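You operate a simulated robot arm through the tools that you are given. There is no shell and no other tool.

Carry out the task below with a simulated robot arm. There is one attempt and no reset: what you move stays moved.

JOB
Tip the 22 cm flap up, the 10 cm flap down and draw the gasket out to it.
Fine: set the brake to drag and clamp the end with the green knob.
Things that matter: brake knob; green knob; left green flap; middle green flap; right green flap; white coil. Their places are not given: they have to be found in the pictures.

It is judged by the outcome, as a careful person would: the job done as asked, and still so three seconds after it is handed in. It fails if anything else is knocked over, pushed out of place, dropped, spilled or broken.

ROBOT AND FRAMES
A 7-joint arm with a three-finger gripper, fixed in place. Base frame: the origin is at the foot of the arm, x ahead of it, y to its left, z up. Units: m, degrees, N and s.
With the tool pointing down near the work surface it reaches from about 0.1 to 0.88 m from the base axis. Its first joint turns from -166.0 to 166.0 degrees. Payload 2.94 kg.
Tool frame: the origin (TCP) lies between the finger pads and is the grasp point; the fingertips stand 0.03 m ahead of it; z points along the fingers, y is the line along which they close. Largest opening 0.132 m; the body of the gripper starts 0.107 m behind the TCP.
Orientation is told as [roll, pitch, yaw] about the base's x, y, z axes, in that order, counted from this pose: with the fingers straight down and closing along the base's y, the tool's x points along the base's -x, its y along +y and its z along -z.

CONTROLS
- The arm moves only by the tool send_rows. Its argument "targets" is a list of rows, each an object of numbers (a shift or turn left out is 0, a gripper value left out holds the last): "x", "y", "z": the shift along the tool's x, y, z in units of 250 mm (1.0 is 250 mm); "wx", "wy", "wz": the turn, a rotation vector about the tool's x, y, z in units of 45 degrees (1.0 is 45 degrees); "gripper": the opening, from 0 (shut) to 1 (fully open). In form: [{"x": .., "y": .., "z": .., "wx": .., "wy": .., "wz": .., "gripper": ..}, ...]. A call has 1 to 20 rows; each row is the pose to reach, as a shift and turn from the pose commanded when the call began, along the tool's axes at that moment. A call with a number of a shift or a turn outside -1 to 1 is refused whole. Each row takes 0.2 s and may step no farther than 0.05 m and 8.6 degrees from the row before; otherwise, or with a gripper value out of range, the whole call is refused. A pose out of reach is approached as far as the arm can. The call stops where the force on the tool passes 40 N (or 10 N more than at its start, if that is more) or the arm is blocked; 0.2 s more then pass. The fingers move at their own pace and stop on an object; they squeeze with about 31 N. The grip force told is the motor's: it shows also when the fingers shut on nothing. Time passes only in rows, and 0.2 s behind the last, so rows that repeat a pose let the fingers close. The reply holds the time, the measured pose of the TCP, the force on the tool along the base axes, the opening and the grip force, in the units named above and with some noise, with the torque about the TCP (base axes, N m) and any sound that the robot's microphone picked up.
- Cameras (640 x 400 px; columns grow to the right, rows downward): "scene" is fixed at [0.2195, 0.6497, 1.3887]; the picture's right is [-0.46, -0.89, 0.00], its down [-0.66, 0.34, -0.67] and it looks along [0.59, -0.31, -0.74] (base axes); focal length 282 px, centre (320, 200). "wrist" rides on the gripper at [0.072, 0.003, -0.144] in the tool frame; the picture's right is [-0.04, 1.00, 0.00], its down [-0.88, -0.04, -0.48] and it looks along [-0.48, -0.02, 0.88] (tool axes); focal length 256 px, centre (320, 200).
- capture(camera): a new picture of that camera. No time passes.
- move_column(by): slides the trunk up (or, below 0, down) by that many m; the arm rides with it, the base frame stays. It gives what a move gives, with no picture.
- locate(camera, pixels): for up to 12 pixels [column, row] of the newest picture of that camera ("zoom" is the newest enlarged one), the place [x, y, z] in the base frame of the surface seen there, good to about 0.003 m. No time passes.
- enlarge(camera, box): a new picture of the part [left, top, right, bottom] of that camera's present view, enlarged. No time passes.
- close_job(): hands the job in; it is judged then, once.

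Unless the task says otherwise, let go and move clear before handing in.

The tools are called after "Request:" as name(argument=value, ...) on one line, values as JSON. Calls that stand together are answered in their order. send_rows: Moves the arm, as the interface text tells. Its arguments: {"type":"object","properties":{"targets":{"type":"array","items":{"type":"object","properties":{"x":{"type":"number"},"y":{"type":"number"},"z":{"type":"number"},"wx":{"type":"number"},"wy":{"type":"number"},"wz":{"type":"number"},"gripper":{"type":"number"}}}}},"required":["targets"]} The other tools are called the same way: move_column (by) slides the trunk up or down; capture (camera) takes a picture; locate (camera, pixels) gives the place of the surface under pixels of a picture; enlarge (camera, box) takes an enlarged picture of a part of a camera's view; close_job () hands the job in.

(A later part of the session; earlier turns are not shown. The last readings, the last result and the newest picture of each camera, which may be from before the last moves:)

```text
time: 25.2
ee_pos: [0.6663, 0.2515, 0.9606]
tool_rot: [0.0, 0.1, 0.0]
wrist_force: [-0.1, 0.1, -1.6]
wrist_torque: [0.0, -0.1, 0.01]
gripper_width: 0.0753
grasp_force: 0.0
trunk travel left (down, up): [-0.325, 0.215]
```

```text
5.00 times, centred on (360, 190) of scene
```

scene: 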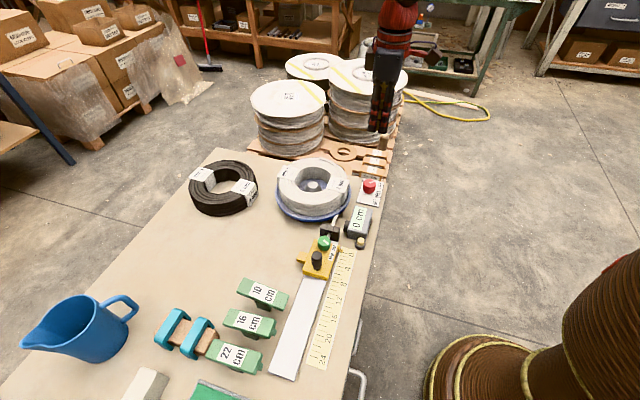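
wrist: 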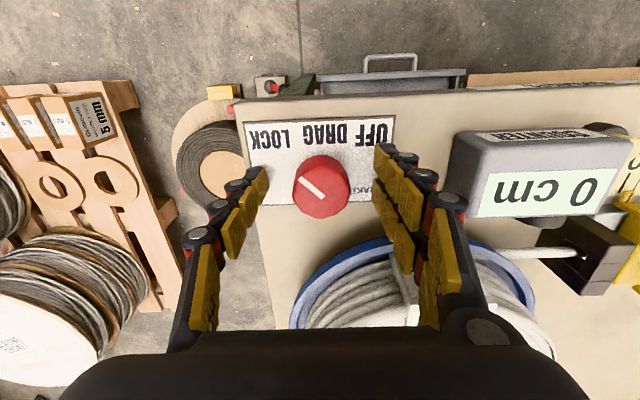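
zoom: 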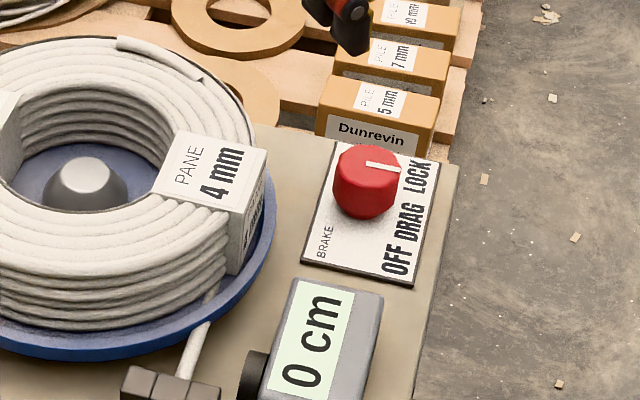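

Let me measure the pointer's exact direction against the plate.

Request:
enlarge(camera="wrist", box=[270, 70, 380, 170])

```text
4.00 times, centred on (325, 120) of wrist
```

zoom: 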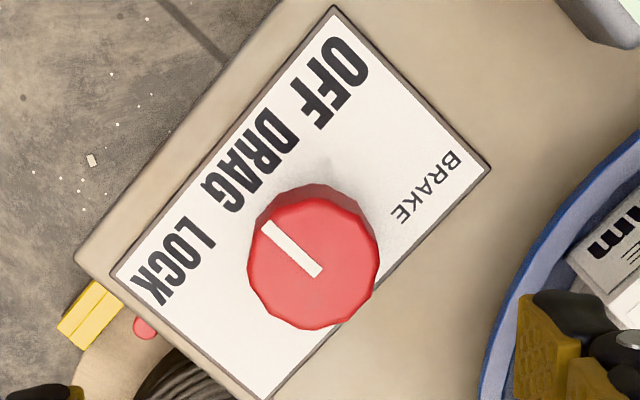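

Request:
locate(camera="zoom", pixels=[[267, 228], [315, 272], [333, 12], [115, 275], [487, 168], [270, 395], [370, 68], [135, 285], [253, 155], [343, 65], [170, 270], [313, 262]])

```text
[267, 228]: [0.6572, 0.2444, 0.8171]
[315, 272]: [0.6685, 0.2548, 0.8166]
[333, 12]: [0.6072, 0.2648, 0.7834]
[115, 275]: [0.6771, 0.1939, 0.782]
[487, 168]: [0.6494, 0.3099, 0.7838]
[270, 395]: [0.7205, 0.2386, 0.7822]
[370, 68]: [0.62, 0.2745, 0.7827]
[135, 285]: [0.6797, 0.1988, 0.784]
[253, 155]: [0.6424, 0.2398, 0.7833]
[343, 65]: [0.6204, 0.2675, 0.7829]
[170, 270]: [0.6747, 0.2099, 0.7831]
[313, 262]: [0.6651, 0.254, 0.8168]
```

The pointer direction (≈-137°) is within about 2° of the plate's DRAG normal (≈-135°). Now I'll move over the green knob at (0.534, 0.477), turning to yaw -45°.

Request:
send_rows(targets=[{"x": 0.05, "y": 0.09, "z": -0.08, "wz": 0.13}, {"x": 0.12, "y": 0.21, "z": -0.16, "wz": 0.26}, {"x": 0.2, "y": 0.34, "z": -0.24, "wz": 0.39}, {"x": 0.28, "y": 0.48, "z": -0.24, "wz": 0.54}, {"x": 0.36, "y": 0.62, "z": -0.24, "wz": 0.7}, {"x": 0.44, "y": 0.76, "z": -0.24, "wz": 0.85}, {"x": 0.529, "y": 0.904, "z": -0.24, "wz": 1.0}])

Request:
capture(camera="wrist")

Request:
enlarge(camera="wrist", box=[250, 70, 390, 170])

Request:
enlarge(camera="scene", box=[280, 210, 380, 290])

```text
time: 26.8
ee_pos: [0.5317, 0.4812, 1.0192]
tool_rot: [-0.2, -0.1, -45.1]
wrist_force: [-0.6, -0.5, 0.0]
wrist_torque: [-0.05, -0.02, -0.01]
gripper_width: 0.075
grasp_force: 0.0
trunk travel left (down, up): [-0.325, 0.215]
```

```text
taken
```

wrist: 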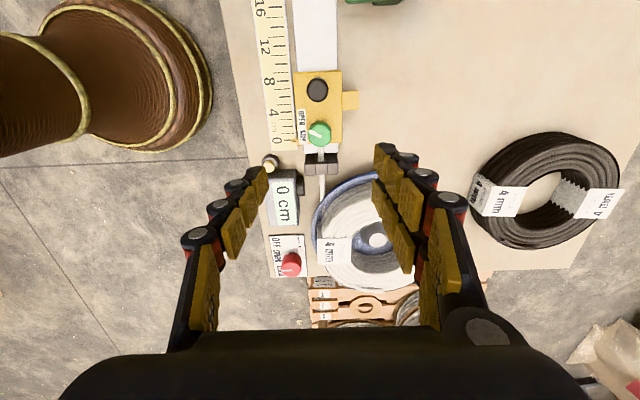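

```text
4.00 times, centred on (320, 120) of wrist
```

zoom: 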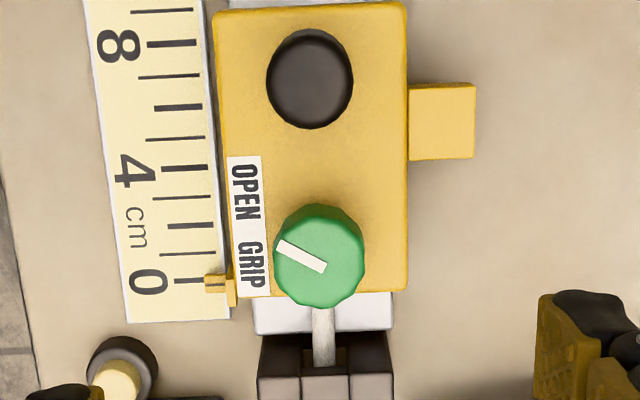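

```text
5.00 times, centred on (330, 250) of scene
```

zoom: 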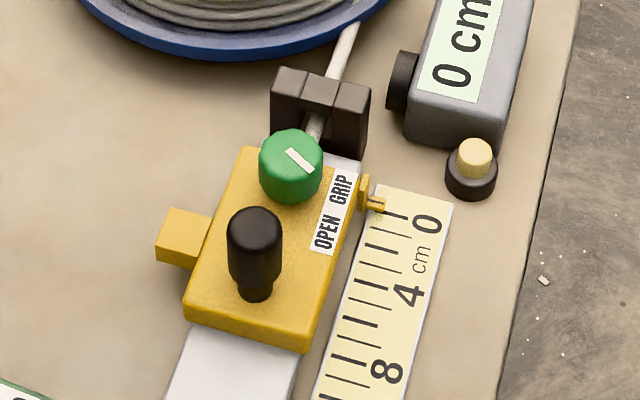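

The green knob's pointer (zoom (325,265)→(280,245)) points to OPEN; GRIP is about 55–60° counter-clockwise. The black handle and roller guide are close, so I'll measure clearances.

Request:
enlarge(camera="wrist", box=[270, 60, 370, 180])

```text
3.33 times, centred on (320, 120) of wrist
```

zoom: 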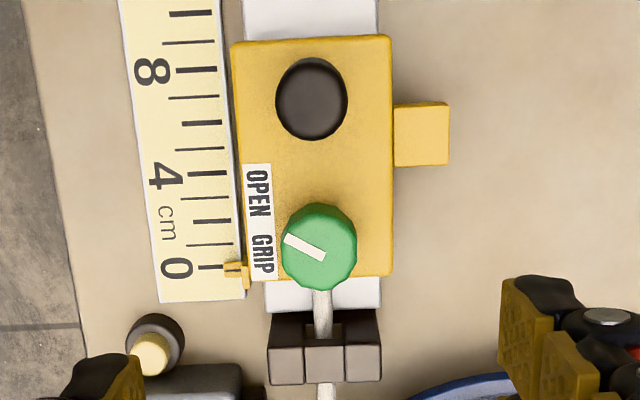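

Request:
locate(camera="zoom", pixels=[[320, 250], [288, 239], [323, 255], [318, 207], [283, 250], [355, 248], [318, 288], [310, 100], [310, 130], [325, 340], [285, 365], [365, 365]])

Request:
locate(camera="zoom", pixels=[[340, 170], [258, 195], [262, 252], [445, 108], [400, 160], [385, 45], [240, 45], [388, 270], [235, 272], [155, 355], [275, 320], [375, 318]])

```text
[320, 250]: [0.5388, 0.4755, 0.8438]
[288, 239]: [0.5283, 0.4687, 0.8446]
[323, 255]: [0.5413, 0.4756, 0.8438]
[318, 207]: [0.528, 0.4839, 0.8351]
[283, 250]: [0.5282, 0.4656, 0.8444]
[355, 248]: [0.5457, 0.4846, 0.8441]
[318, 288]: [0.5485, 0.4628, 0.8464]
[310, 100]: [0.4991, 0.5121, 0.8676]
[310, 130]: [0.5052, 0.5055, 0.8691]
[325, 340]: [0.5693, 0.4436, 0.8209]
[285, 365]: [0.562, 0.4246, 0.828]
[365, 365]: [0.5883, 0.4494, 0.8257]
```

```text
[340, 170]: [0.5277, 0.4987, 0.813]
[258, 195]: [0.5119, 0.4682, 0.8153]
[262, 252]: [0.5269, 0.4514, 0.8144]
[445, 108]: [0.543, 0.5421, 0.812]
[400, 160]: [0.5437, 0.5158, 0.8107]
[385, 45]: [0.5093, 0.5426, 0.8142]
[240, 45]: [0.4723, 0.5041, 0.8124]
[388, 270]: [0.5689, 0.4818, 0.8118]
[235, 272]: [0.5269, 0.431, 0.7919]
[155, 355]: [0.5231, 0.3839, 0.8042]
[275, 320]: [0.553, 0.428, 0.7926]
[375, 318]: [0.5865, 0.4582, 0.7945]
```

Knob: center ≈ (0.5375, 0.475), diameter ≈ 27 mm, top 0.844; guide top 0.828; handle's near edge about 42 mm away. With fingertips at ~0.830 I clear the guide; I'll start at yaw -90 and turn to about -33. First turn at hover height and center.

Request:
send_rows(targets=[{"wz": 0.16, "gripper": 0.4}, {"wz": 0.33}, {"x": -0.015, "y": -0.0, "wz": 0.5}, {"x": -0.03, "y": -0.003, "wz": 0.67}, {"x": -0.034, "y": -0.003, "wz": 0.84}, {"x": -0.034, "y": -0.003, "wz": 1.0}, {"x": -0.034, "y": -0.003, "z": 0.1, "wz": 1.0}])

Request:
capture(camera="wrist")

Request:
enlarge(camera="wrist", box=[250, 70, 390, 170])

```text
time: 28.4
ee_pos: [0.5389, 0.4754, 0.9943]
tool_rot: [0.1, 0.0, -90.0]
wrist_force: [0.3, 0.0, 0.7]
wrist_torque: [0.01, 0.0, 0.02]
gripper_width: 0.0529
grasp_force: 0.0
trunk travel left (down, up): [-0.325, 0.215]
```

```text
taken
```

wrist: 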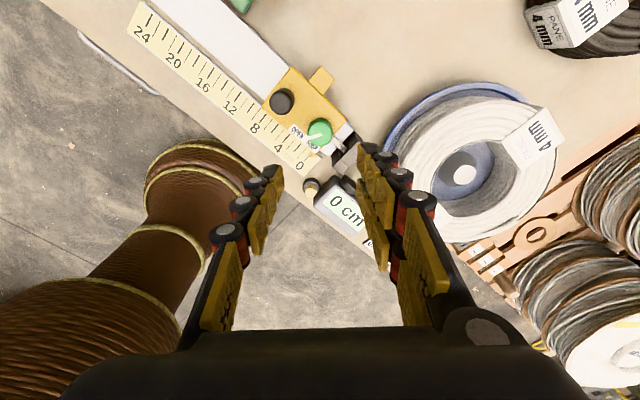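

```text
4.00 times, centred on (320, 120) of wrist
```

zoom: 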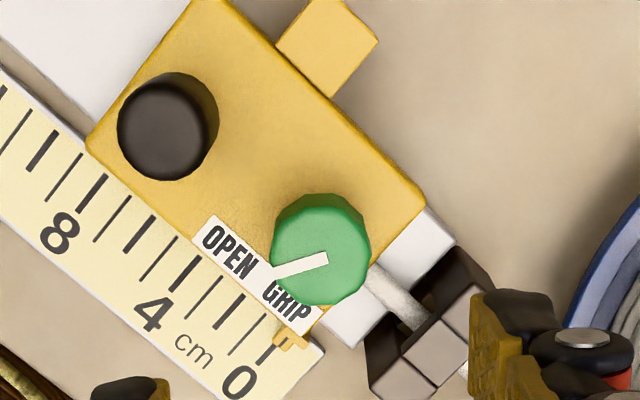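

Request:
locate(camera="zoom", pixels=[[320, 258], [273, 258], [369, 255], [320, 302], [320, 215], [275, 275], [325, 258], [285, 225], [355, 290], [355, 225], [290, 295], [168, 120]])

```text
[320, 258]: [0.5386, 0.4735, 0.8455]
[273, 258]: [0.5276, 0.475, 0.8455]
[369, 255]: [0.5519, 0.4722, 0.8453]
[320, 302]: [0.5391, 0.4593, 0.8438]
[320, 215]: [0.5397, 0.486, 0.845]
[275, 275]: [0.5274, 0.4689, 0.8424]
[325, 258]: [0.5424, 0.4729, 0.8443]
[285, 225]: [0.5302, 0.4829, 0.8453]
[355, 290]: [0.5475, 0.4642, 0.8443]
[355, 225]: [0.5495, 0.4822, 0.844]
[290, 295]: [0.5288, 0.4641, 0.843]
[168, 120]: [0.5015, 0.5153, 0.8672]
```

Refined knob center (0.539, 0.473). I'll shift 2 mm and descend to fingertips just above the knob top, then check.

Request:
send_rows(targets=[{"x": -0.009, "z": 0.12}, {"x": -0.009, "z": 0.26}, {"x": -0.009, "z": 0.38}, {"x": -0.009, "z": 0.44}])

Request:
capture(camera="wrist")

Request:
enlarge(camera="wrist", box=[240, 90, 400, 210])

Request:
enlarge(camera="scene", box=[270, 190, 390, 290])

```text
time: 29.4
ee_pos: [0.5399, 0.4697, 0.8847]
tool_rot: [0.0, 0.1, -90.0]
wrist_force: [-0.6, -0.4, 0.1]
wrist_torque: [-0.01, 0.01, 0.03]
gripper_width: 0.0528
grasp_force: 0.1
trunk travel left (down, up): [-0.325, 0.215]
```

```text
taken
```

wrist: 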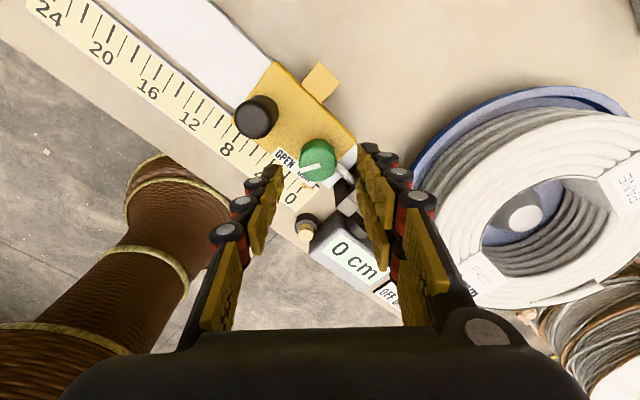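

```text
3.33 times, centred on (320, 150) of wrist
```

zoom: 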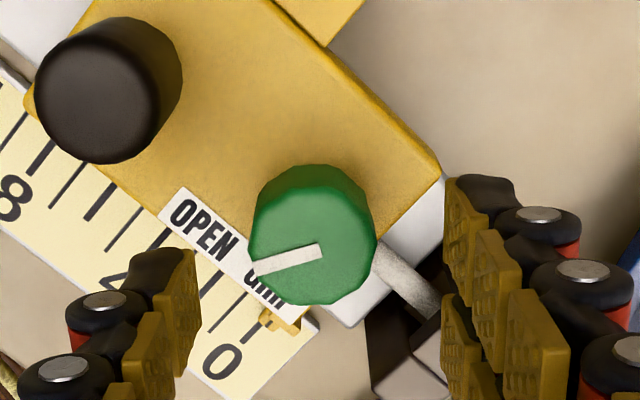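

```text
4.00 times, centred on (330, 240) of scene
```

zoom: 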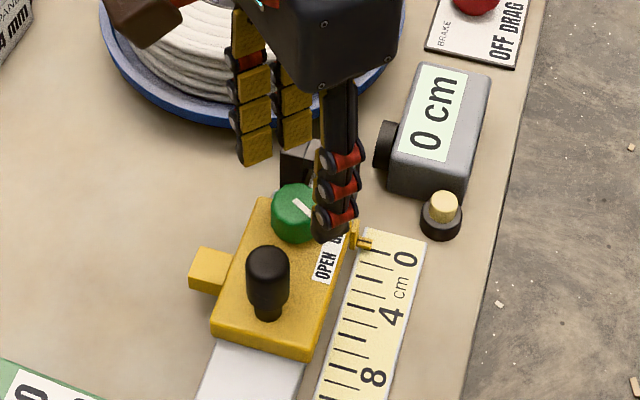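

The knob center is about 3 mm toward +y and 1.5 mm toward -x of the TCP. I'll correct and descend to TCP ≈ 0.861.

Request:
send_rows(targets=[{"x": 0.011, "y": -0.006, "z": 0.0}, {"x": 0.011, "y": -0.006, "z": 0.05}, {"x": 0.011, "y": -0.006, "z": 0.095}, {"x": 0.011, "y": -0.006, "z": 0.095}])

Request:
enlarge(camera="wrist", box=[240, 90, 400, 210])

Request:
enlarge(camera="scene", box=[290, 200, 370, 280])

```text
time: 30.4
ee_pos: [0.538, 0.4731, 0.8599]
tool_rot: [0.1, 0.0, -90.0]
wrist_force: [0.2, 0.4, 0.5]
wrist_torque: [0.01, -0.02, 0.0]
gripper_width: 0.0525
grasp_force: 0.0
trunk travel left (down, up): [-0.325, 0.215]
```

```text
3.33 times, centred on (320, 150) of wrist
```

zoom: 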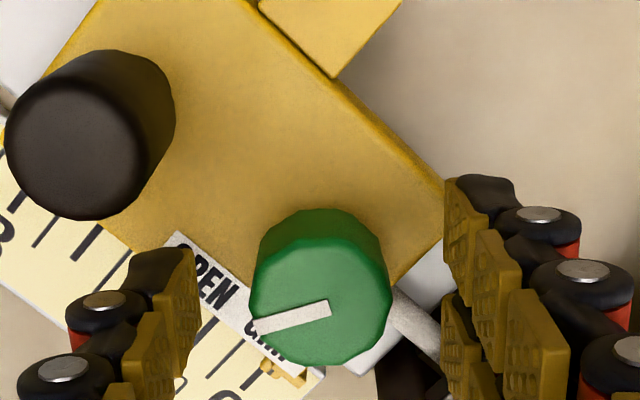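

```text
5.00 times, centred on (330, 240) of scene
```

zoom: 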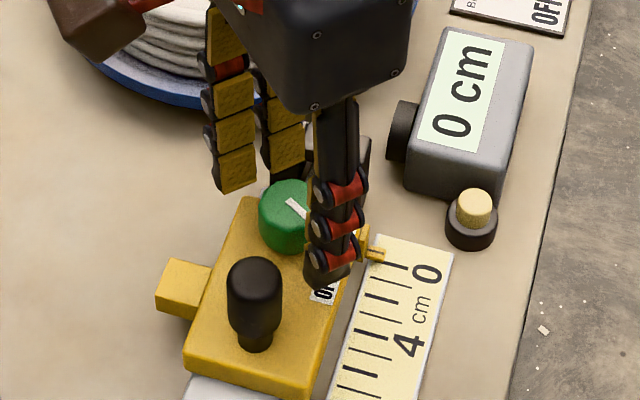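

Centered well within ~1.5 mm; closing on the green knob now.

Request:
send_rows(targets=[{"x": 0.005}, {"x": 0.005, "gripper": 0}, {"x": 0.005}, {"x": 0.005}, {"x": 0.005}])

Request:
enlarge(camera="wrist", box=[240, 90, 400, 210])

```text
time: 31.6
ee_pos: [0.5374, 0.4749, 0.861]
tool_rot: [0.0, 0.0, -89.9]
wrist_force: [-2.3, 1.1, -0.5]
wrist_torque: [-0.14, 0.12, 0.02]
gripper_width: 0.0286
grasp_force: 37.8
trunk travel left (down, up): [-0.325, 0.215]
```

```text
3.33 times, centred on (320, 150) of wrist
```

zoom: 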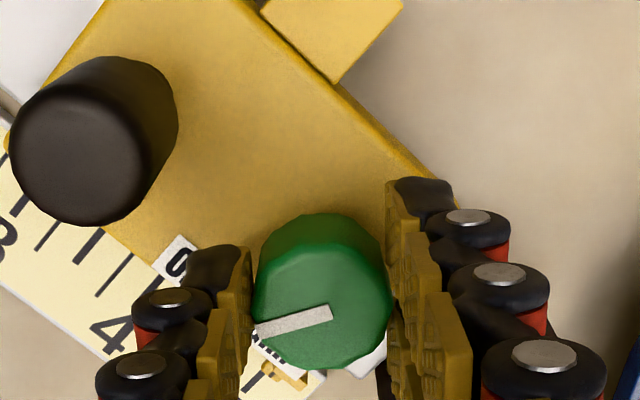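

Knob held (0.0286 m). Turning counter-clockwise 45° first (yaw -90 → -45).

Request:
send_rows(targets=[{"wz": -0.12}, {"wz": -0.24}, {"wz": -0.36}, {"wz": -0.48}, {"wz": -0.6}, {"wz": -0.72}, {"wz": -0.84}, {"wz": -0.93}, {"wz": -1.0}])

Request:
enlarge(camera="wrist", box=[240, 90, 400, 210])

Request:
enlarge(camera="scene", box=[290, 200, 370, 280])

```text
time: 33.6
ee_pos: [0.5362, 0.475, 0.8615]
tool_rot: [-0.1, 0.1, -44.9]
wrist_force: [-7.2, -5.5, 0.9]
wrist_torque: [-0.29, 0.16, 0.0]
gripper_width: 0.0281
grasp_force: 45.2
trunk travel left (down, up): [-0.325, 0.215]
```

```text
3.33 times, centred on (320, 150) of wrist
```

zoom: 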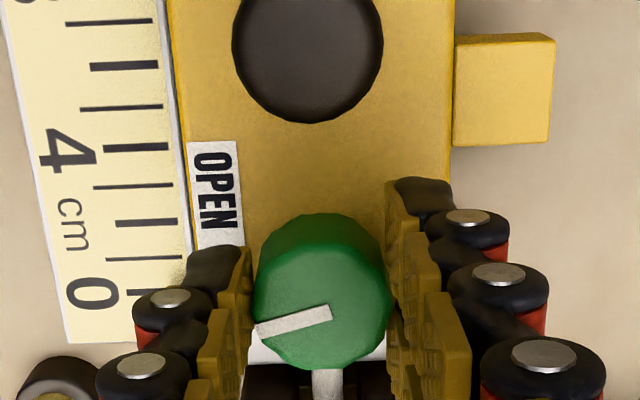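

```text
5.00 times, centred on (330, 240) of scene
```

zoom: 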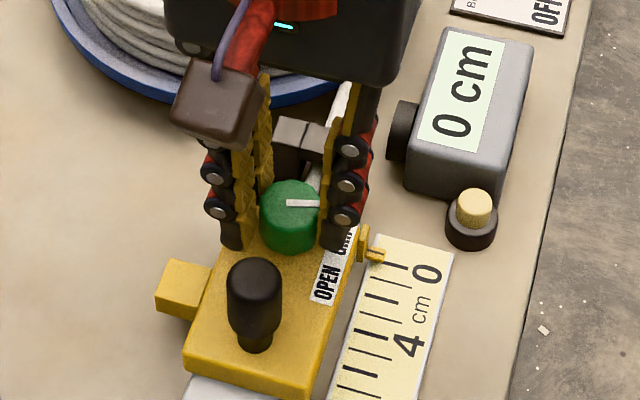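

The pointer is now about 16° past center toward GRIP, no slip. Turning another 12°.

Request:
send_rows(targets=[{"wz": -0.09}, {"wz": -0.18}, {"wz": -0.27}, {"wz": -0.27}])

Request:
enlarge(camera="wrist", box=[240, 90, 400, 210])

Request:
enlarge(camera="scene", box=[290, 200, 370, 280])

```text
time: 34.6
ee_pos: [0.5363, 0.473, 0.8612]
tool_rot: [-0.1, 0.0, -32.8]
wrist_force: [-5.1, -9.7, -5.1]
wrist_torque: [-0.37, 0.0, 0.04]
gripper_width: 0.0283
grasp_force: 44.8
trunk travel left (down, up): [-0.325, 0.215]
```

```text
3.33 times, centred on (320, 150) of wrist
```

zoom: 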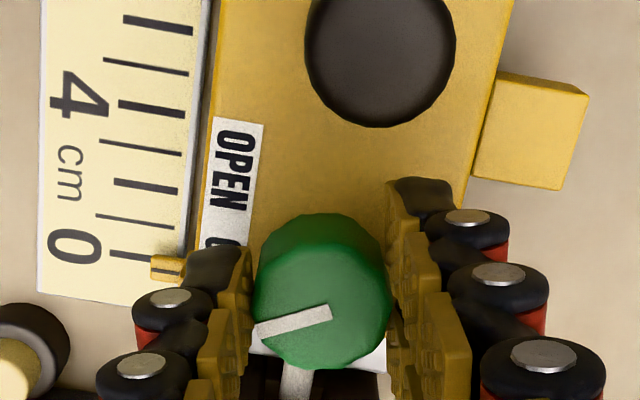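

```text
5.00 times, centred on (330, 240) of scene
```

zoom: 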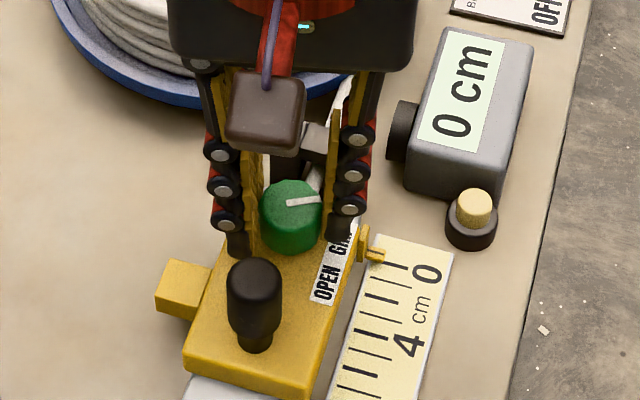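

The pointer moved with the fingers (same spot in wrist view). I'll release and rise to inspect it against the GRIP label.

Request:
send_rows(targets=[{"gripper": 0.4}, {"gripper": 0.4}, {"gripper": 0.4}, {"z": -0.06}, {"z": -0.2}, {"z": -0.35}, {"z": -0.5}])

Request:
enlarge(camera="wrist", box=[250, 70, 390, 170])

Request:
enlarge(camera="scene", box=[290, 200, 370, 280])

```text
time: 36.2
ee_pos: [0.5375, 0.4754, 0.988]
tool_rot: [-0.1, -0.1, -32.9]
wrist_force: [0.0, -0.3, -0.7]
wrist_torque: [0.04, -0.04, 0.0]
gripper_width: 0.0529
grasp_force: 0.1
trunk travel left (down, up): [-0.325, 0.215]
```

```text
4.00 times, centred on (320, 120) of wrist
```

zoom: 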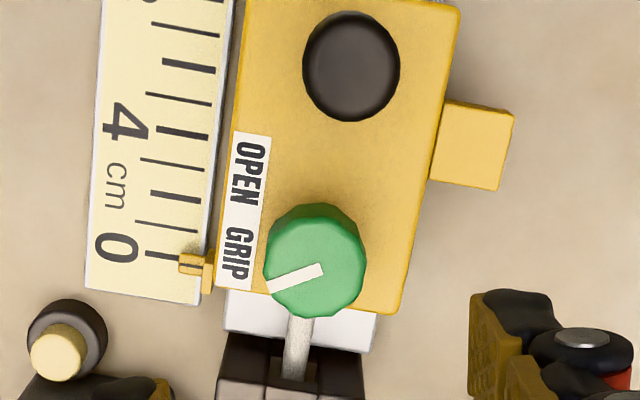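

```text
5.00 times, centred on (330, 240) of scene
```

zoom: 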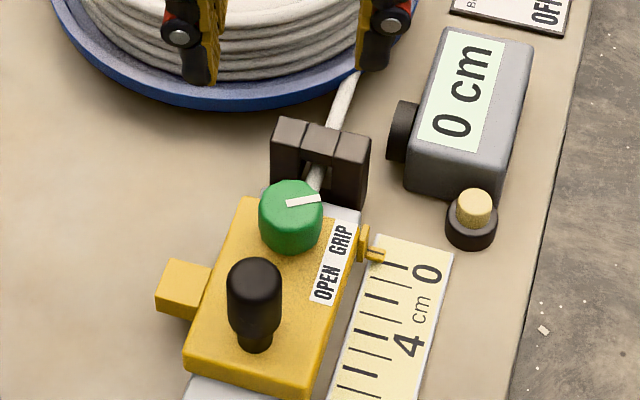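

The pointer now lies on the GRIP word. I'll measure precisely.

Request:
enlarge(camera="wrist", box=[280, 90, 360, 160])

```text
5.71 times, centred on (320, 125) of wrist
```

zoom: 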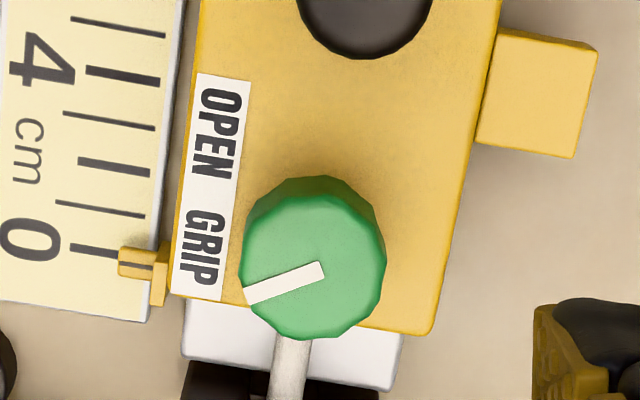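

Request:
locate(camera="zoom", pixels=[[248, 294], [320, 270], [314, 268], [250, 260], [380, 268], [219, 132], [200, 247], [225, 78], [197, 295], [232, 90], [205, 290], [314, 325]])

```text
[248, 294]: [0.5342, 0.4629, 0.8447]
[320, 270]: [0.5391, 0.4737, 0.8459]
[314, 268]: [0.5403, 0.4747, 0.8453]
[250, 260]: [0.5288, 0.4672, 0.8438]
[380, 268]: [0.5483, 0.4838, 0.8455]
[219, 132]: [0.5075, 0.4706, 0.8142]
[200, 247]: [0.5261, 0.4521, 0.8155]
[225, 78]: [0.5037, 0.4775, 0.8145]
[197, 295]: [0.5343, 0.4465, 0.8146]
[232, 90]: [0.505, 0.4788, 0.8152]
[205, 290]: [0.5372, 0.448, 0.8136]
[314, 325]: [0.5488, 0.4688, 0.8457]
```

Pointer sits at the GRIP word, consistent with a 57° turn from OPEN. Next I'll turn the tool to yaw 45° above the black handle (≈(0.4995, 0.5125)) so one finger stands on each rail-side of it.

Request:
send_rows(targets=[{"x": 0.03, "y": 0.006, "wz": -0.16}, {"x": 0.07, "y": 0.014, "wz": -0.33}, {"x": 0.1, "y": 0.02, "wz": -0.5}, {"x": 0.14, "y": 0.03, "wz": -0.67}, {"x": 0.18, "y": 0.036, "wz": -0.84}, {"x": 0.208, "y": 0.042, "wz": -1.0}])

Request:
send_rows(targets=[{"wz": -0.16}, {"wz": -0.33}, {"wz": -0.5}, {"wz": -0.65}, {"wz": -0.74}])

Request:
capture(camera="wrist")

Request:
enlarge(camera="wrist", box=[250, 70, 390, 170])

```text
time: 37.6
ee_pos: [0.5003, 0.5133, 0.9868]
tool_rot: [0.0, 0.1, 12.3]
wrist_force: [-0.1, -1.2, -0.4]
wrist_torque: [0.0, -0.03, 0.0]
gripper_width: 0.0526
grasp_force: 0.1
trunk travel left (down, up): [-0.325, 0.215]
```

```text
time: 38.8
ee_pos: [0.5012, 0.5121, 0.9864]
tool_rot: [0.0, 0.0, 45.6]
wrist_force: [0.6, 0.1, 0.5]
wrist_torque: [-0.01, -0.03, -0.03]
gripper_width: 0.0529
grasp_force: 0.1
trunk travel left (down, up): [-0.325, 0.215]
```

```text
taken
```

wrist: 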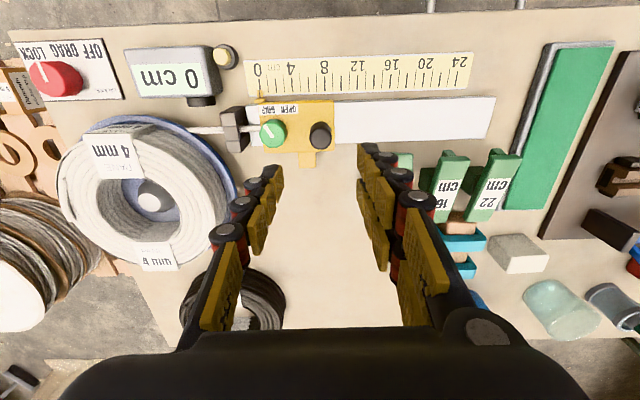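

```text
4.00 times, centred on (320, 120) of wrist
```

zoom: 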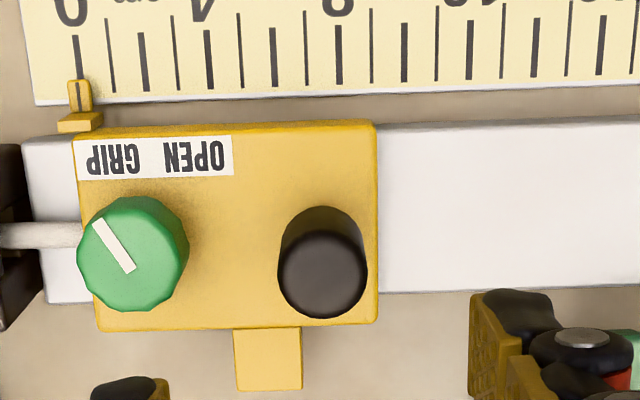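

The handle top center (px (320.7,138.7)) matches the tool axis within 1 mm. I'll narrow the opening to ~3.7 cm and descend so the fingertips stay above the green knob's top (tips ≈ 0.851).

Request:
send_rows(targets=[{"z": 0.1, "gripper": 0.29}, {"z": 0.24}, {"z": 0.34}, {"z": 0.39}, {"z": 0.42}])

Request:
enlarge(camera="wrist", box=[220, 80, 420, 230])

Request:
enlarge(camera="scene", box=[280, 200, 380, 290])

```text
time: 40.0
ee_pos: [0.5002, 0.5117, 0.8787]
tool_rot: [-0.1, 0.0, 45.5]
wrist_force: [0.1, -0.2, -0.2]
wrist_torque: [0.02, -0.01, 0.0]
gripper_width: 0.0383
grasp_force: 0.1
trunk travel left (down, up): [-0.325, 0.215]
```

```text
2.67 times, centred on (320, 155) of wrist
```

zoom: 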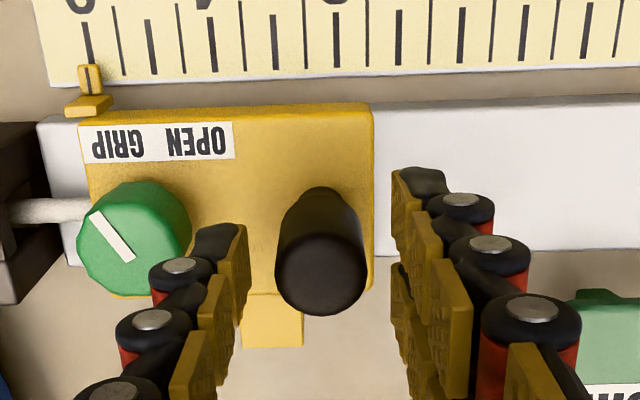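

```text
4.44 times, centred on (330, 245) of scene
```

zoom: 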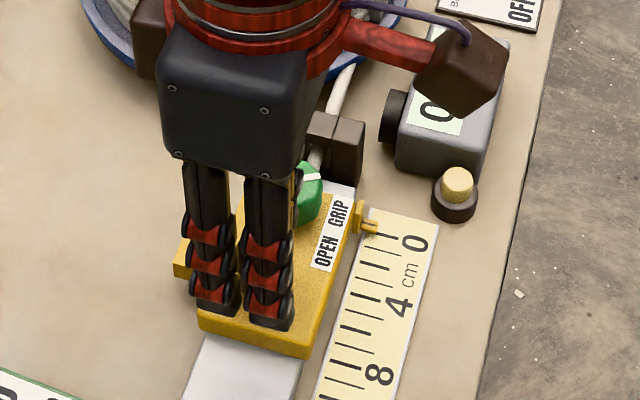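

Both fingers stand clear around the handle; closing on it.

Request:
send_rows(targets=[{"gripper": 0}, {"gripper": 0}, {"gripper": 0}, {"gripper": 0}])

Request:
enlarge(camera="wrist", box=[220, 80, 420, 230])

```text
time: 41.0
ee_pos: [0.4992, 0.5121, 0.8782]
tool_rot: [0.1, 0.0, 45.5]
wrist_force: [1.5, 1.3, -2.8]
wrist_torque: [0.11, -0.19, 0.0]
gripper_width: 0.0224
grasp_force: 44.2
trunk travel left (down, up): [-0.325, 0.215]
```

```text
2.67 times, centred on (320, 155) of wrist
```

zoom: 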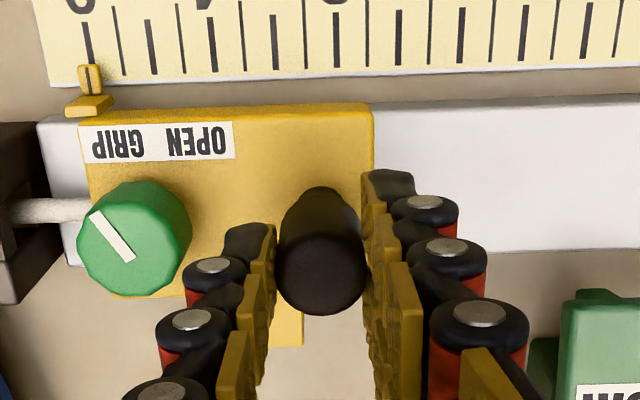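

Handle held (0.0224 m). Drawing slowly along the rail by 2.5 cm first to check that the carriage and gasket follow.

Request:
send_rows(targets=[{"y": 0.01}, {"y": 0.025}, {"y": 0.045}, {"y": 0.065}, {"y": 0.085}, {"y": 0.1}])

Request:
enlarge(camera="wrist", box=[140, 60, 400, 230])

Request:
enlarge(camera="scene", box=[270, 170, 390, 290])

```text
time: 42.4
ee_pos: [0.481, 0.53, 0.8786]
tool_rot: [0.1, 0.3, 45.6]
wrist_force: [4.5, -4.5, -14.0]
wrist_torque: [-0.27, -0.26, 0.02]
gripper_width: 0.0224
grasp_force: 44.8
trunk travel left (down, up): [-0.325, 0.215]
```

```text
2.35 times, centred on (270, 145) of wrist
```

zoom: 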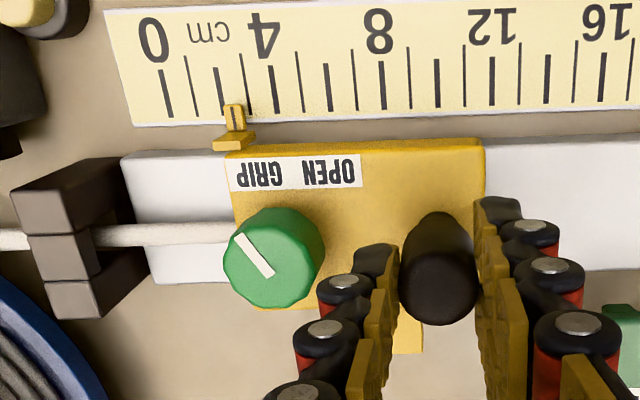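

```text
3.33 times, centred on (330, 230) of scene
```

zoom: 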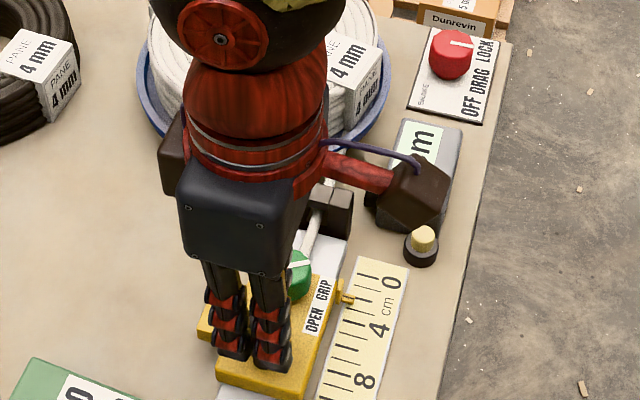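

The pointer now reads about 2.5 cm and the strip follows from the guide. Force is small along the rail but -14 N vertically, so I'll ease down 1.5 mm while drawing another 5.5 cm.

Request:
send_rows(targets=[{"y": 0.015, "z": 0.003}, {"y": 0.035, "z": 0.006}, {"y": 0.055, "z": 0.006}, {"y": 0.075, "z": 0.006}, {"y": 0.095, "z": 0.006}, {"y": 0.115, "z": 0.006}, {"y": 0.135, "z": 0.006}, {"y": 0.155, "z": 0.006}, {"y": 0.175, "z": 0.006}, {"y": 0.195, "z": 0.006}, {"y": 0.21, "z": 0.006}, {"y": 0.22, "z": 0.006}])

Request:
capture(camera="wrist")

Request:
enlarge(camera="wrist", box=[140, 60, 420, 240])

Request:
enlarge(camera="scene", box=[230, 170, 390, 320])

```text
time: 45.0
ee_pos: [0.4443, 0.5672, 0.8789]
tool_rot: [0.1, 0.0, 45.5]
wrist_force: [6.4, -1.7, -12.5]
wrist_torque: [-0.36, -0.01, -0.03]
gripper_width: 0.0223
grasp_force: 45.5
trunk travel left (down, up): [-0.325, 0.215]
```

```text
taken
```

wrist: 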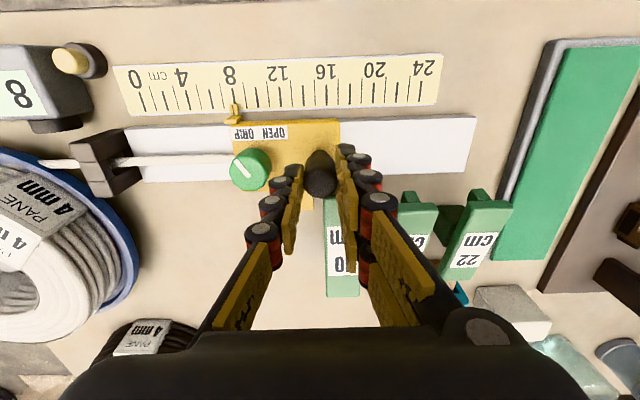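

```text
2.22 times, centred on (280, 150) of wrist
```

zoom: 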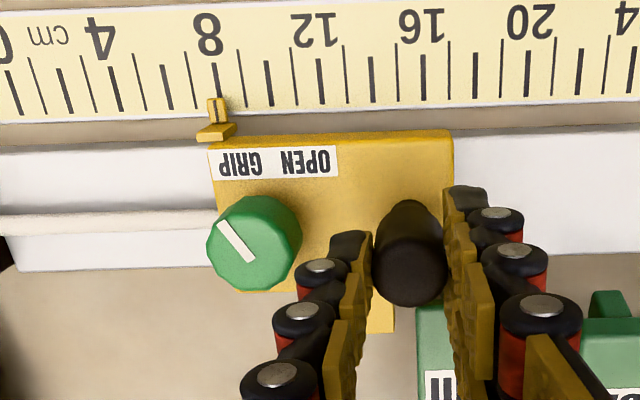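

```text
2.67 times, centred on (310, 245) of scene
```

zoom: 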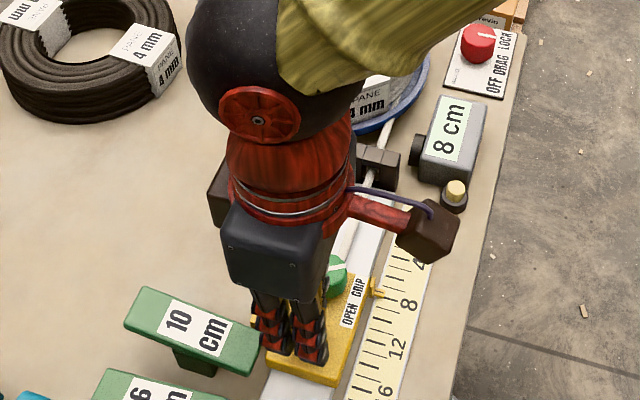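

The counter now reads 8 cm and the pointer 8 cm, so the gasket is being drawn. Continuing gently about 1.7 cm.

Request:
send_rows(targets=[{"y": 0.008}, {"y": 0.018}, {"y": 0.03}, {"y": 0.042}, {"y": 0.052}, {"y": 0.06}, {"y": 0.066}, {"y": 0.07}])

Request:
enlarge(camera="wrist", box=[180, 60, 420, 240])

Request:
enlarge(camera="scene", box=[230, 170, 390, 320])

```text
time: 46.8
ee_pos: [0.4301, 0.5799, 0.879]
tool_rot: [0.0, 0.0, 45.5]
wrist_force: [6.3, -3.2, -1.8]
wrist_torque: [-0.89, 0.48, -0.02]
gripper_width: 0.0222
grasp_force: 44.6
trunk travel left (down, up): [-0.325, 0.215]
```

```text
2.22 times, centred on (300, 150) of wrist
```

zoom: 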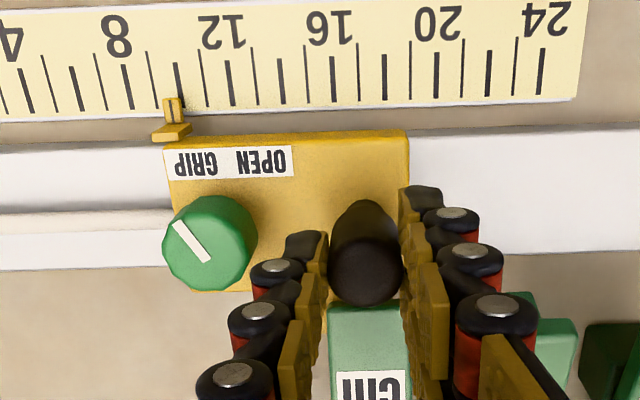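

```text
2.67 times, centred on (310, 245) of scene
```

zoom: 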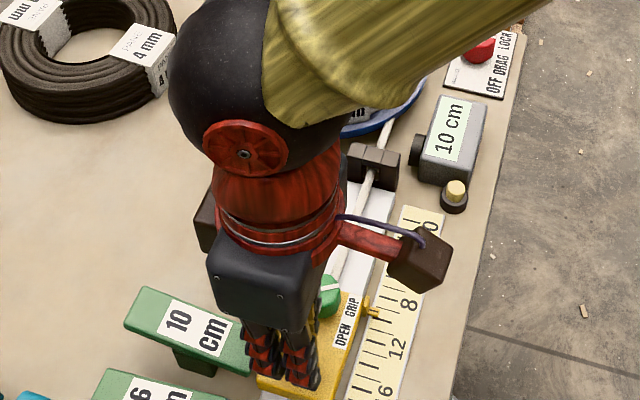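

The counter reads 10 cm and the pointer about 9.8; the yellow tab is about to touch flap 10. I'll creep forward in half-millimetre rows and watch the force.

Request:
send_rows(targets=[{"y": 0.002}, {"y": 0.004}, {"y": 0.006}, {"y": 0.008}, {"y": 0.01}, {"y": 0.01}])

Request:
enlarge(camera="wrist", box=[200, 60, 360, 200])

```text
time: 48.2
ee_pos: [0.4289, 0.5826, 0.8787]
tool_rot: [0.0, 0.0, 45.6]
wrist_force: [12.7, -8.7, -8.2]
wrist_torque: [0.12, -0.94, -0.02]
gripper_width: 0.0228
grasp_force: 44.8
trunk travel left (down, up): [-0.325, 0.215]
```

```text
2.86 times, centred on (280, 130) of wrist
```

zoom: 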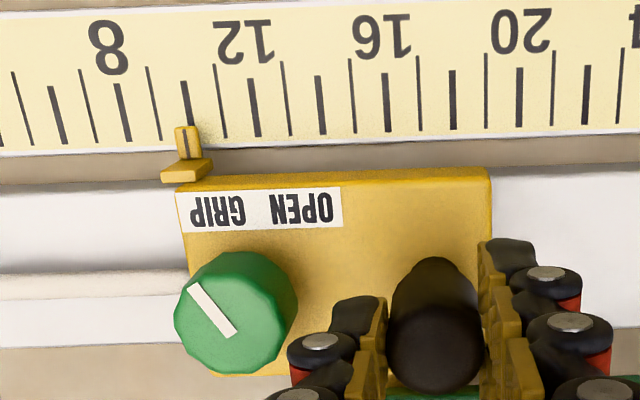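

The pointer is right on the 10 cm line and the resisting force has risen to about 15 N, suggesting contact. One more millimetre to confirm.

Request:
send_rows(targets=[{"y": 0.002}, {"y": 0.004}, {"y": 0.004}])

Request:
enlarge(camera="wrist", box=[200, 60, 360, 200])

Request:
enlarge(camera="scene", box=[230, 170, 390, 320])

```text
time: 49.0
ee_pos: [0.4304, 0.5811, 0.88]
tool_rot: [0.1, 0.0, 45.5]
wrist_force: [17.7, -11.3, -4.4]
wrist_torque: [-0.76, -0.09, -0.06]
gripper_width: 0.0222
grasp_force: 44.8
trunk travel left (down, up): [-0.325, 0.215]
```

```text
2.86 times, centred on (280, 130) of wrist
```

zoom: 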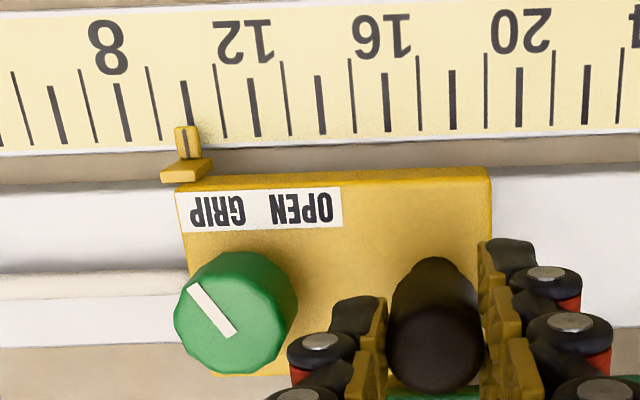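

```text
2.67 times, centred on (310, 245) of scene
```

zoom: 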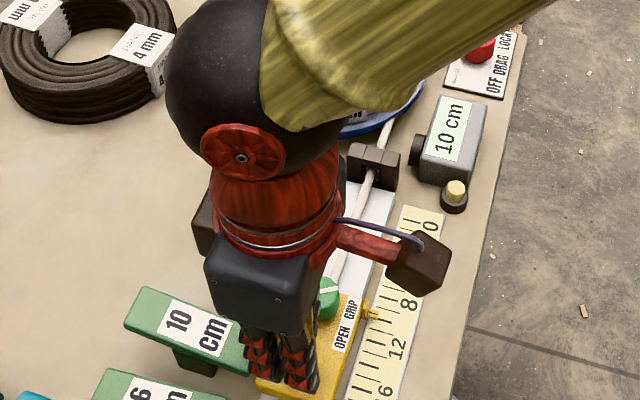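

Force rose to ~20 N with no further movement: the carriage is against flap 10 at 10 cm. I'll ease the push a little, open the fingers slightly and rise straight up.

Request:
send_rows(targets=[{"y": -0.004}, {"y": -0.004, "gripper": 0.3}, {"y": -0.004}, {"y": -0.004}, {"y": -0.004}, {"y": -0.004, "z": -0.05}, {"y": -0.004, "z": -0.15}, {"y": -0.004, "z": -0.3}, {"y": -0.004, "z": -0.45}])

Request:
capture(camera="wrist")

Request:
enlarge(camera="wrist", box=[200, 60, 400, 210])

Request:
enlarge(camera="scene", box=[230, 170, 390, 320])

```text
time: 51.0
ee_pos: [0.4274, 0.5827, 0.9915]
tool_rot: [0.0, 0.1, 45.6]
wrist_force: [0.3, 0.0, 0.4]
wrist_torque: [0.04, -0.05, -0.02]
gripper_width: 0.0396
grasp_force: 0.1
trunk travel left (down, up): [-0.325, 0.215]
```

```text
taken
```

wrist: 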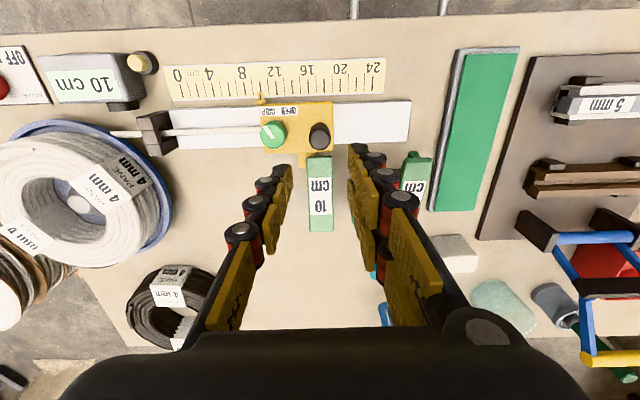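

```text
2.67 times, centred on (300, 135) of wrist
```

zoom: 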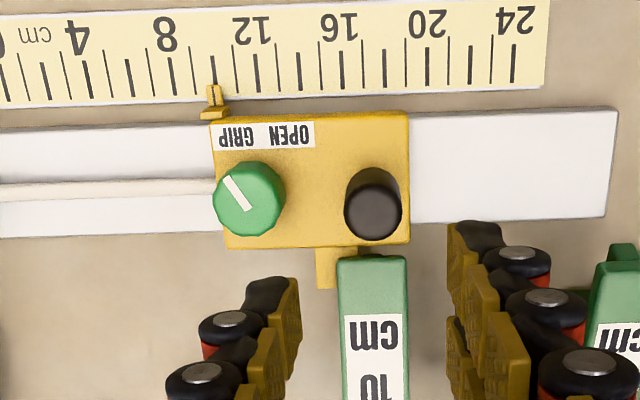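

```text
2.67 times, centred on (310, 245) of scene
```

zoom: 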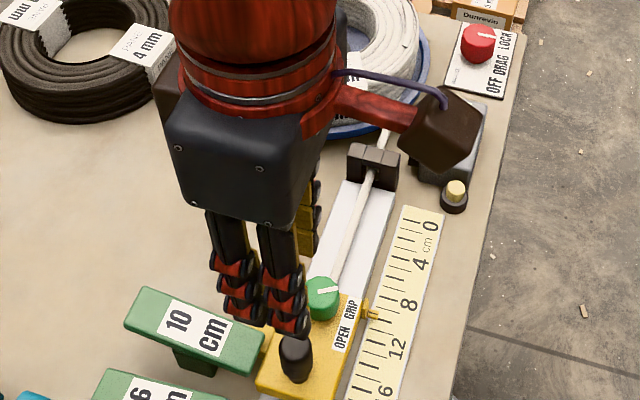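

The carriage stays at 10 cm against flap 10, the counter reads 10 cm and the knob is still on GRIP. I'll move the arm up and back clear of the bench for a final check.

Request:
send_rows(targets=[{"z": -0.15}, {"z": -0.3}, {"x": 0.1, "y": -0.05, "z": -0.42}, {"x": 0.25, "y": -0.15, "z": -0.45}, {"x": 0.4, "y": -0.25, "z": -0.45}, {"x": 0.55, "y": -0.35, "z": -0.45}, {"x": 0.7, "y": -0.45, "z": -0.45}])

Request:
capture(camera="scene")

Request:
enlarge(camera="scene", box=[150, 250, 370, 390])

Request:
enlarge(camera="scene", box=[260, 150, 400, 290])

```text
time: 52.6
ee_pos: [0.3863, 0.3782, 1.1097]
tool_rot: [0.0, 0.0, 45.5]
wrist_force: [0.7, -0.6, 0.2]
wrist_torque: [0.0, -0.02, 0.0]
gripper_width: 0.0396
grasp_force: 0.1
trunk travel left (down, up): [-0.325, 0.215]
```

```text
taken
```

scene: 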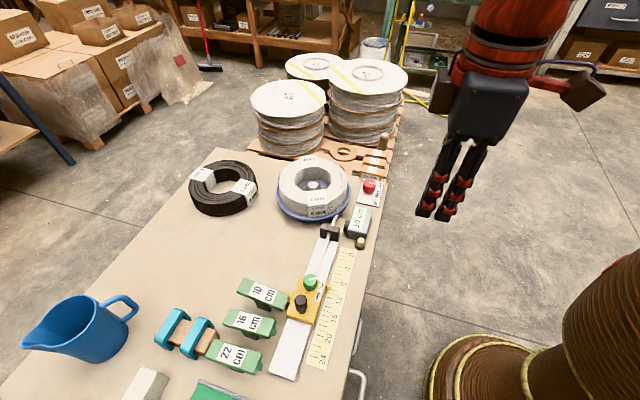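

```text
2.86 times, centred on (260, 320) of scene
```

zoom: 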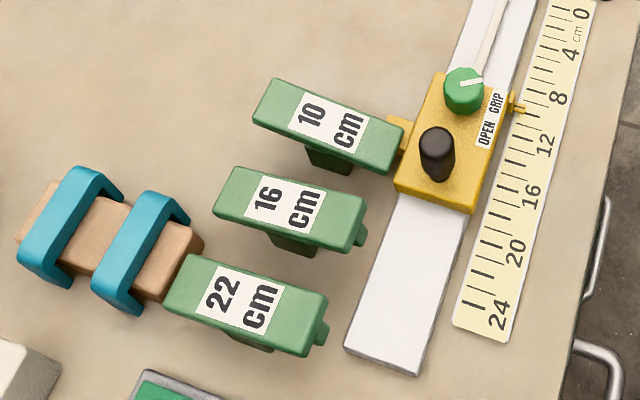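

```text
2.86 times, centred on (330, 220) of scene
```

zoom: 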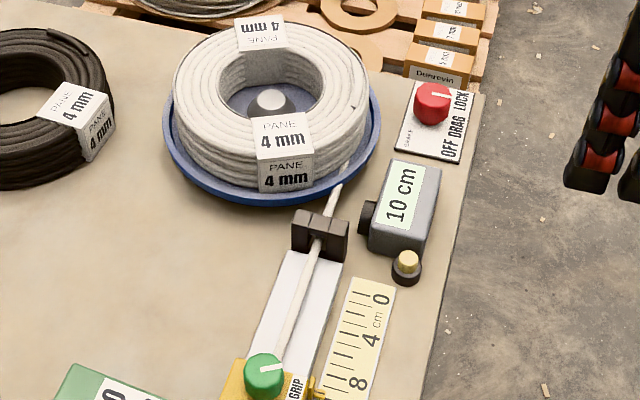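

The red knob's pointer looks different here near (437,93); I'll zoom in to check the brake and the green knob.

Request:
enlarge(camera="scene", box=[350, 170, 390, 210])

Request:
enlarge(camera="scene", box=[280, 260, 340, 320])

Request:
capture(camera="wrist")

```text
10.00 times, centred on (370, 190) of scene
```

zoom: 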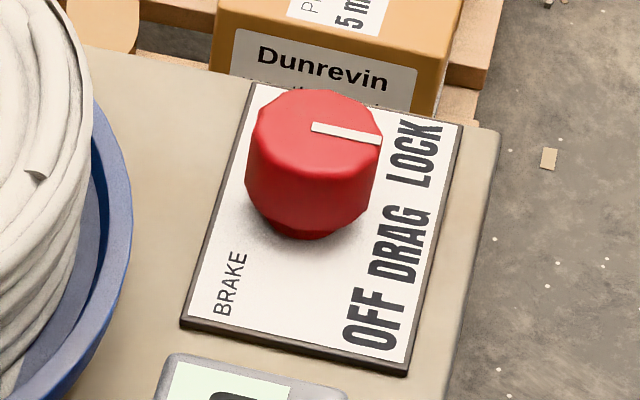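

```text
6.67 times, centred on (310, 290) of scene
```

zoom: 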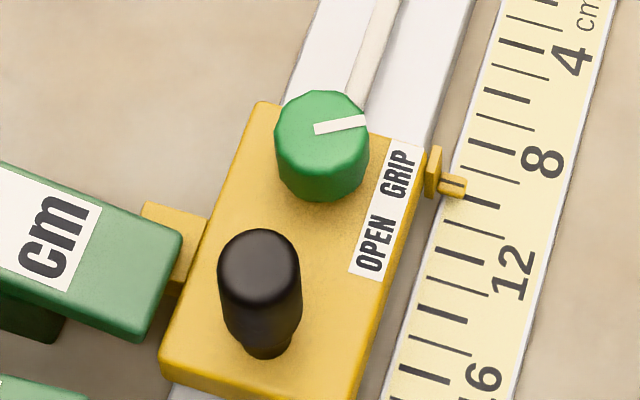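

```text
taken
```

wrist: 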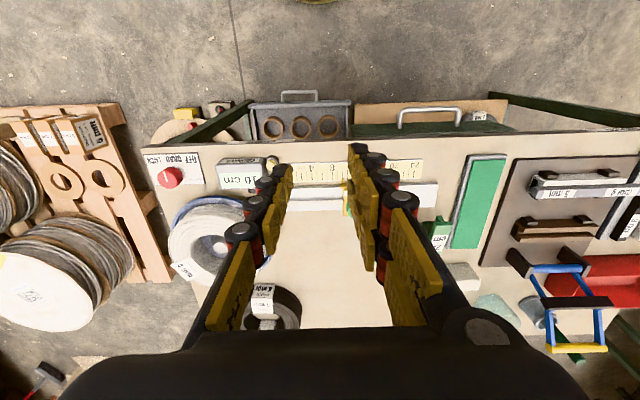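

Brake pointer is perpendicular to the label line (DRAG), green knob on GRIP, pointer at 10 cm with the tab against flap 10. Last, I'll recheck flap heights.

Request:
enlarge(camera="scene", box=[190, 270, 310, 390])

```text
3.33 times, centred on (250, 330) of scene
```

zoom: 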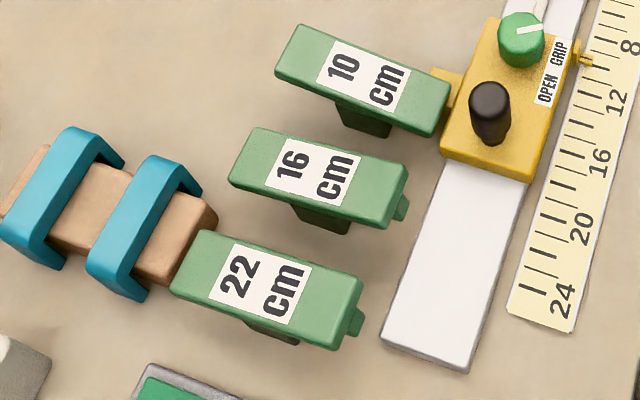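

Request:
locate(camera="zoom", pixels=[[440, 92], [428, 128], [300, 32], [280, 65], [400, 175], [380, 215], [258, 138], [238, 178], [355, 290], [335, 335], [205, 240], [180, 280]])

```text
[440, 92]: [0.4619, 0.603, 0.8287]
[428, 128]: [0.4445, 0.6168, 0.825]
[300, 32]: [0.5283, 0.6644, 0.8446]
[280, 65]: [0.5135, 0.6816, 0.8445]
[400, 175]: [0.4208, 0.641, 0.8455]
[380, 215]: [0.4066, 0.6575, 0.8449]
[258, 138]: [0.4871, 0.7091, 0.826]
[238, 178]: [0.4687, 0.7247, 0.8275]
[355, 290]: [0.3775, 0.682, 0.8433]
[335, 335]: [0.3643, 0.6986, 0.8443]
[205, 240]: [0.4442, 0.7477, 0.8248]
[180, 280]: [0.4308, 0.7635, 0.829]
```

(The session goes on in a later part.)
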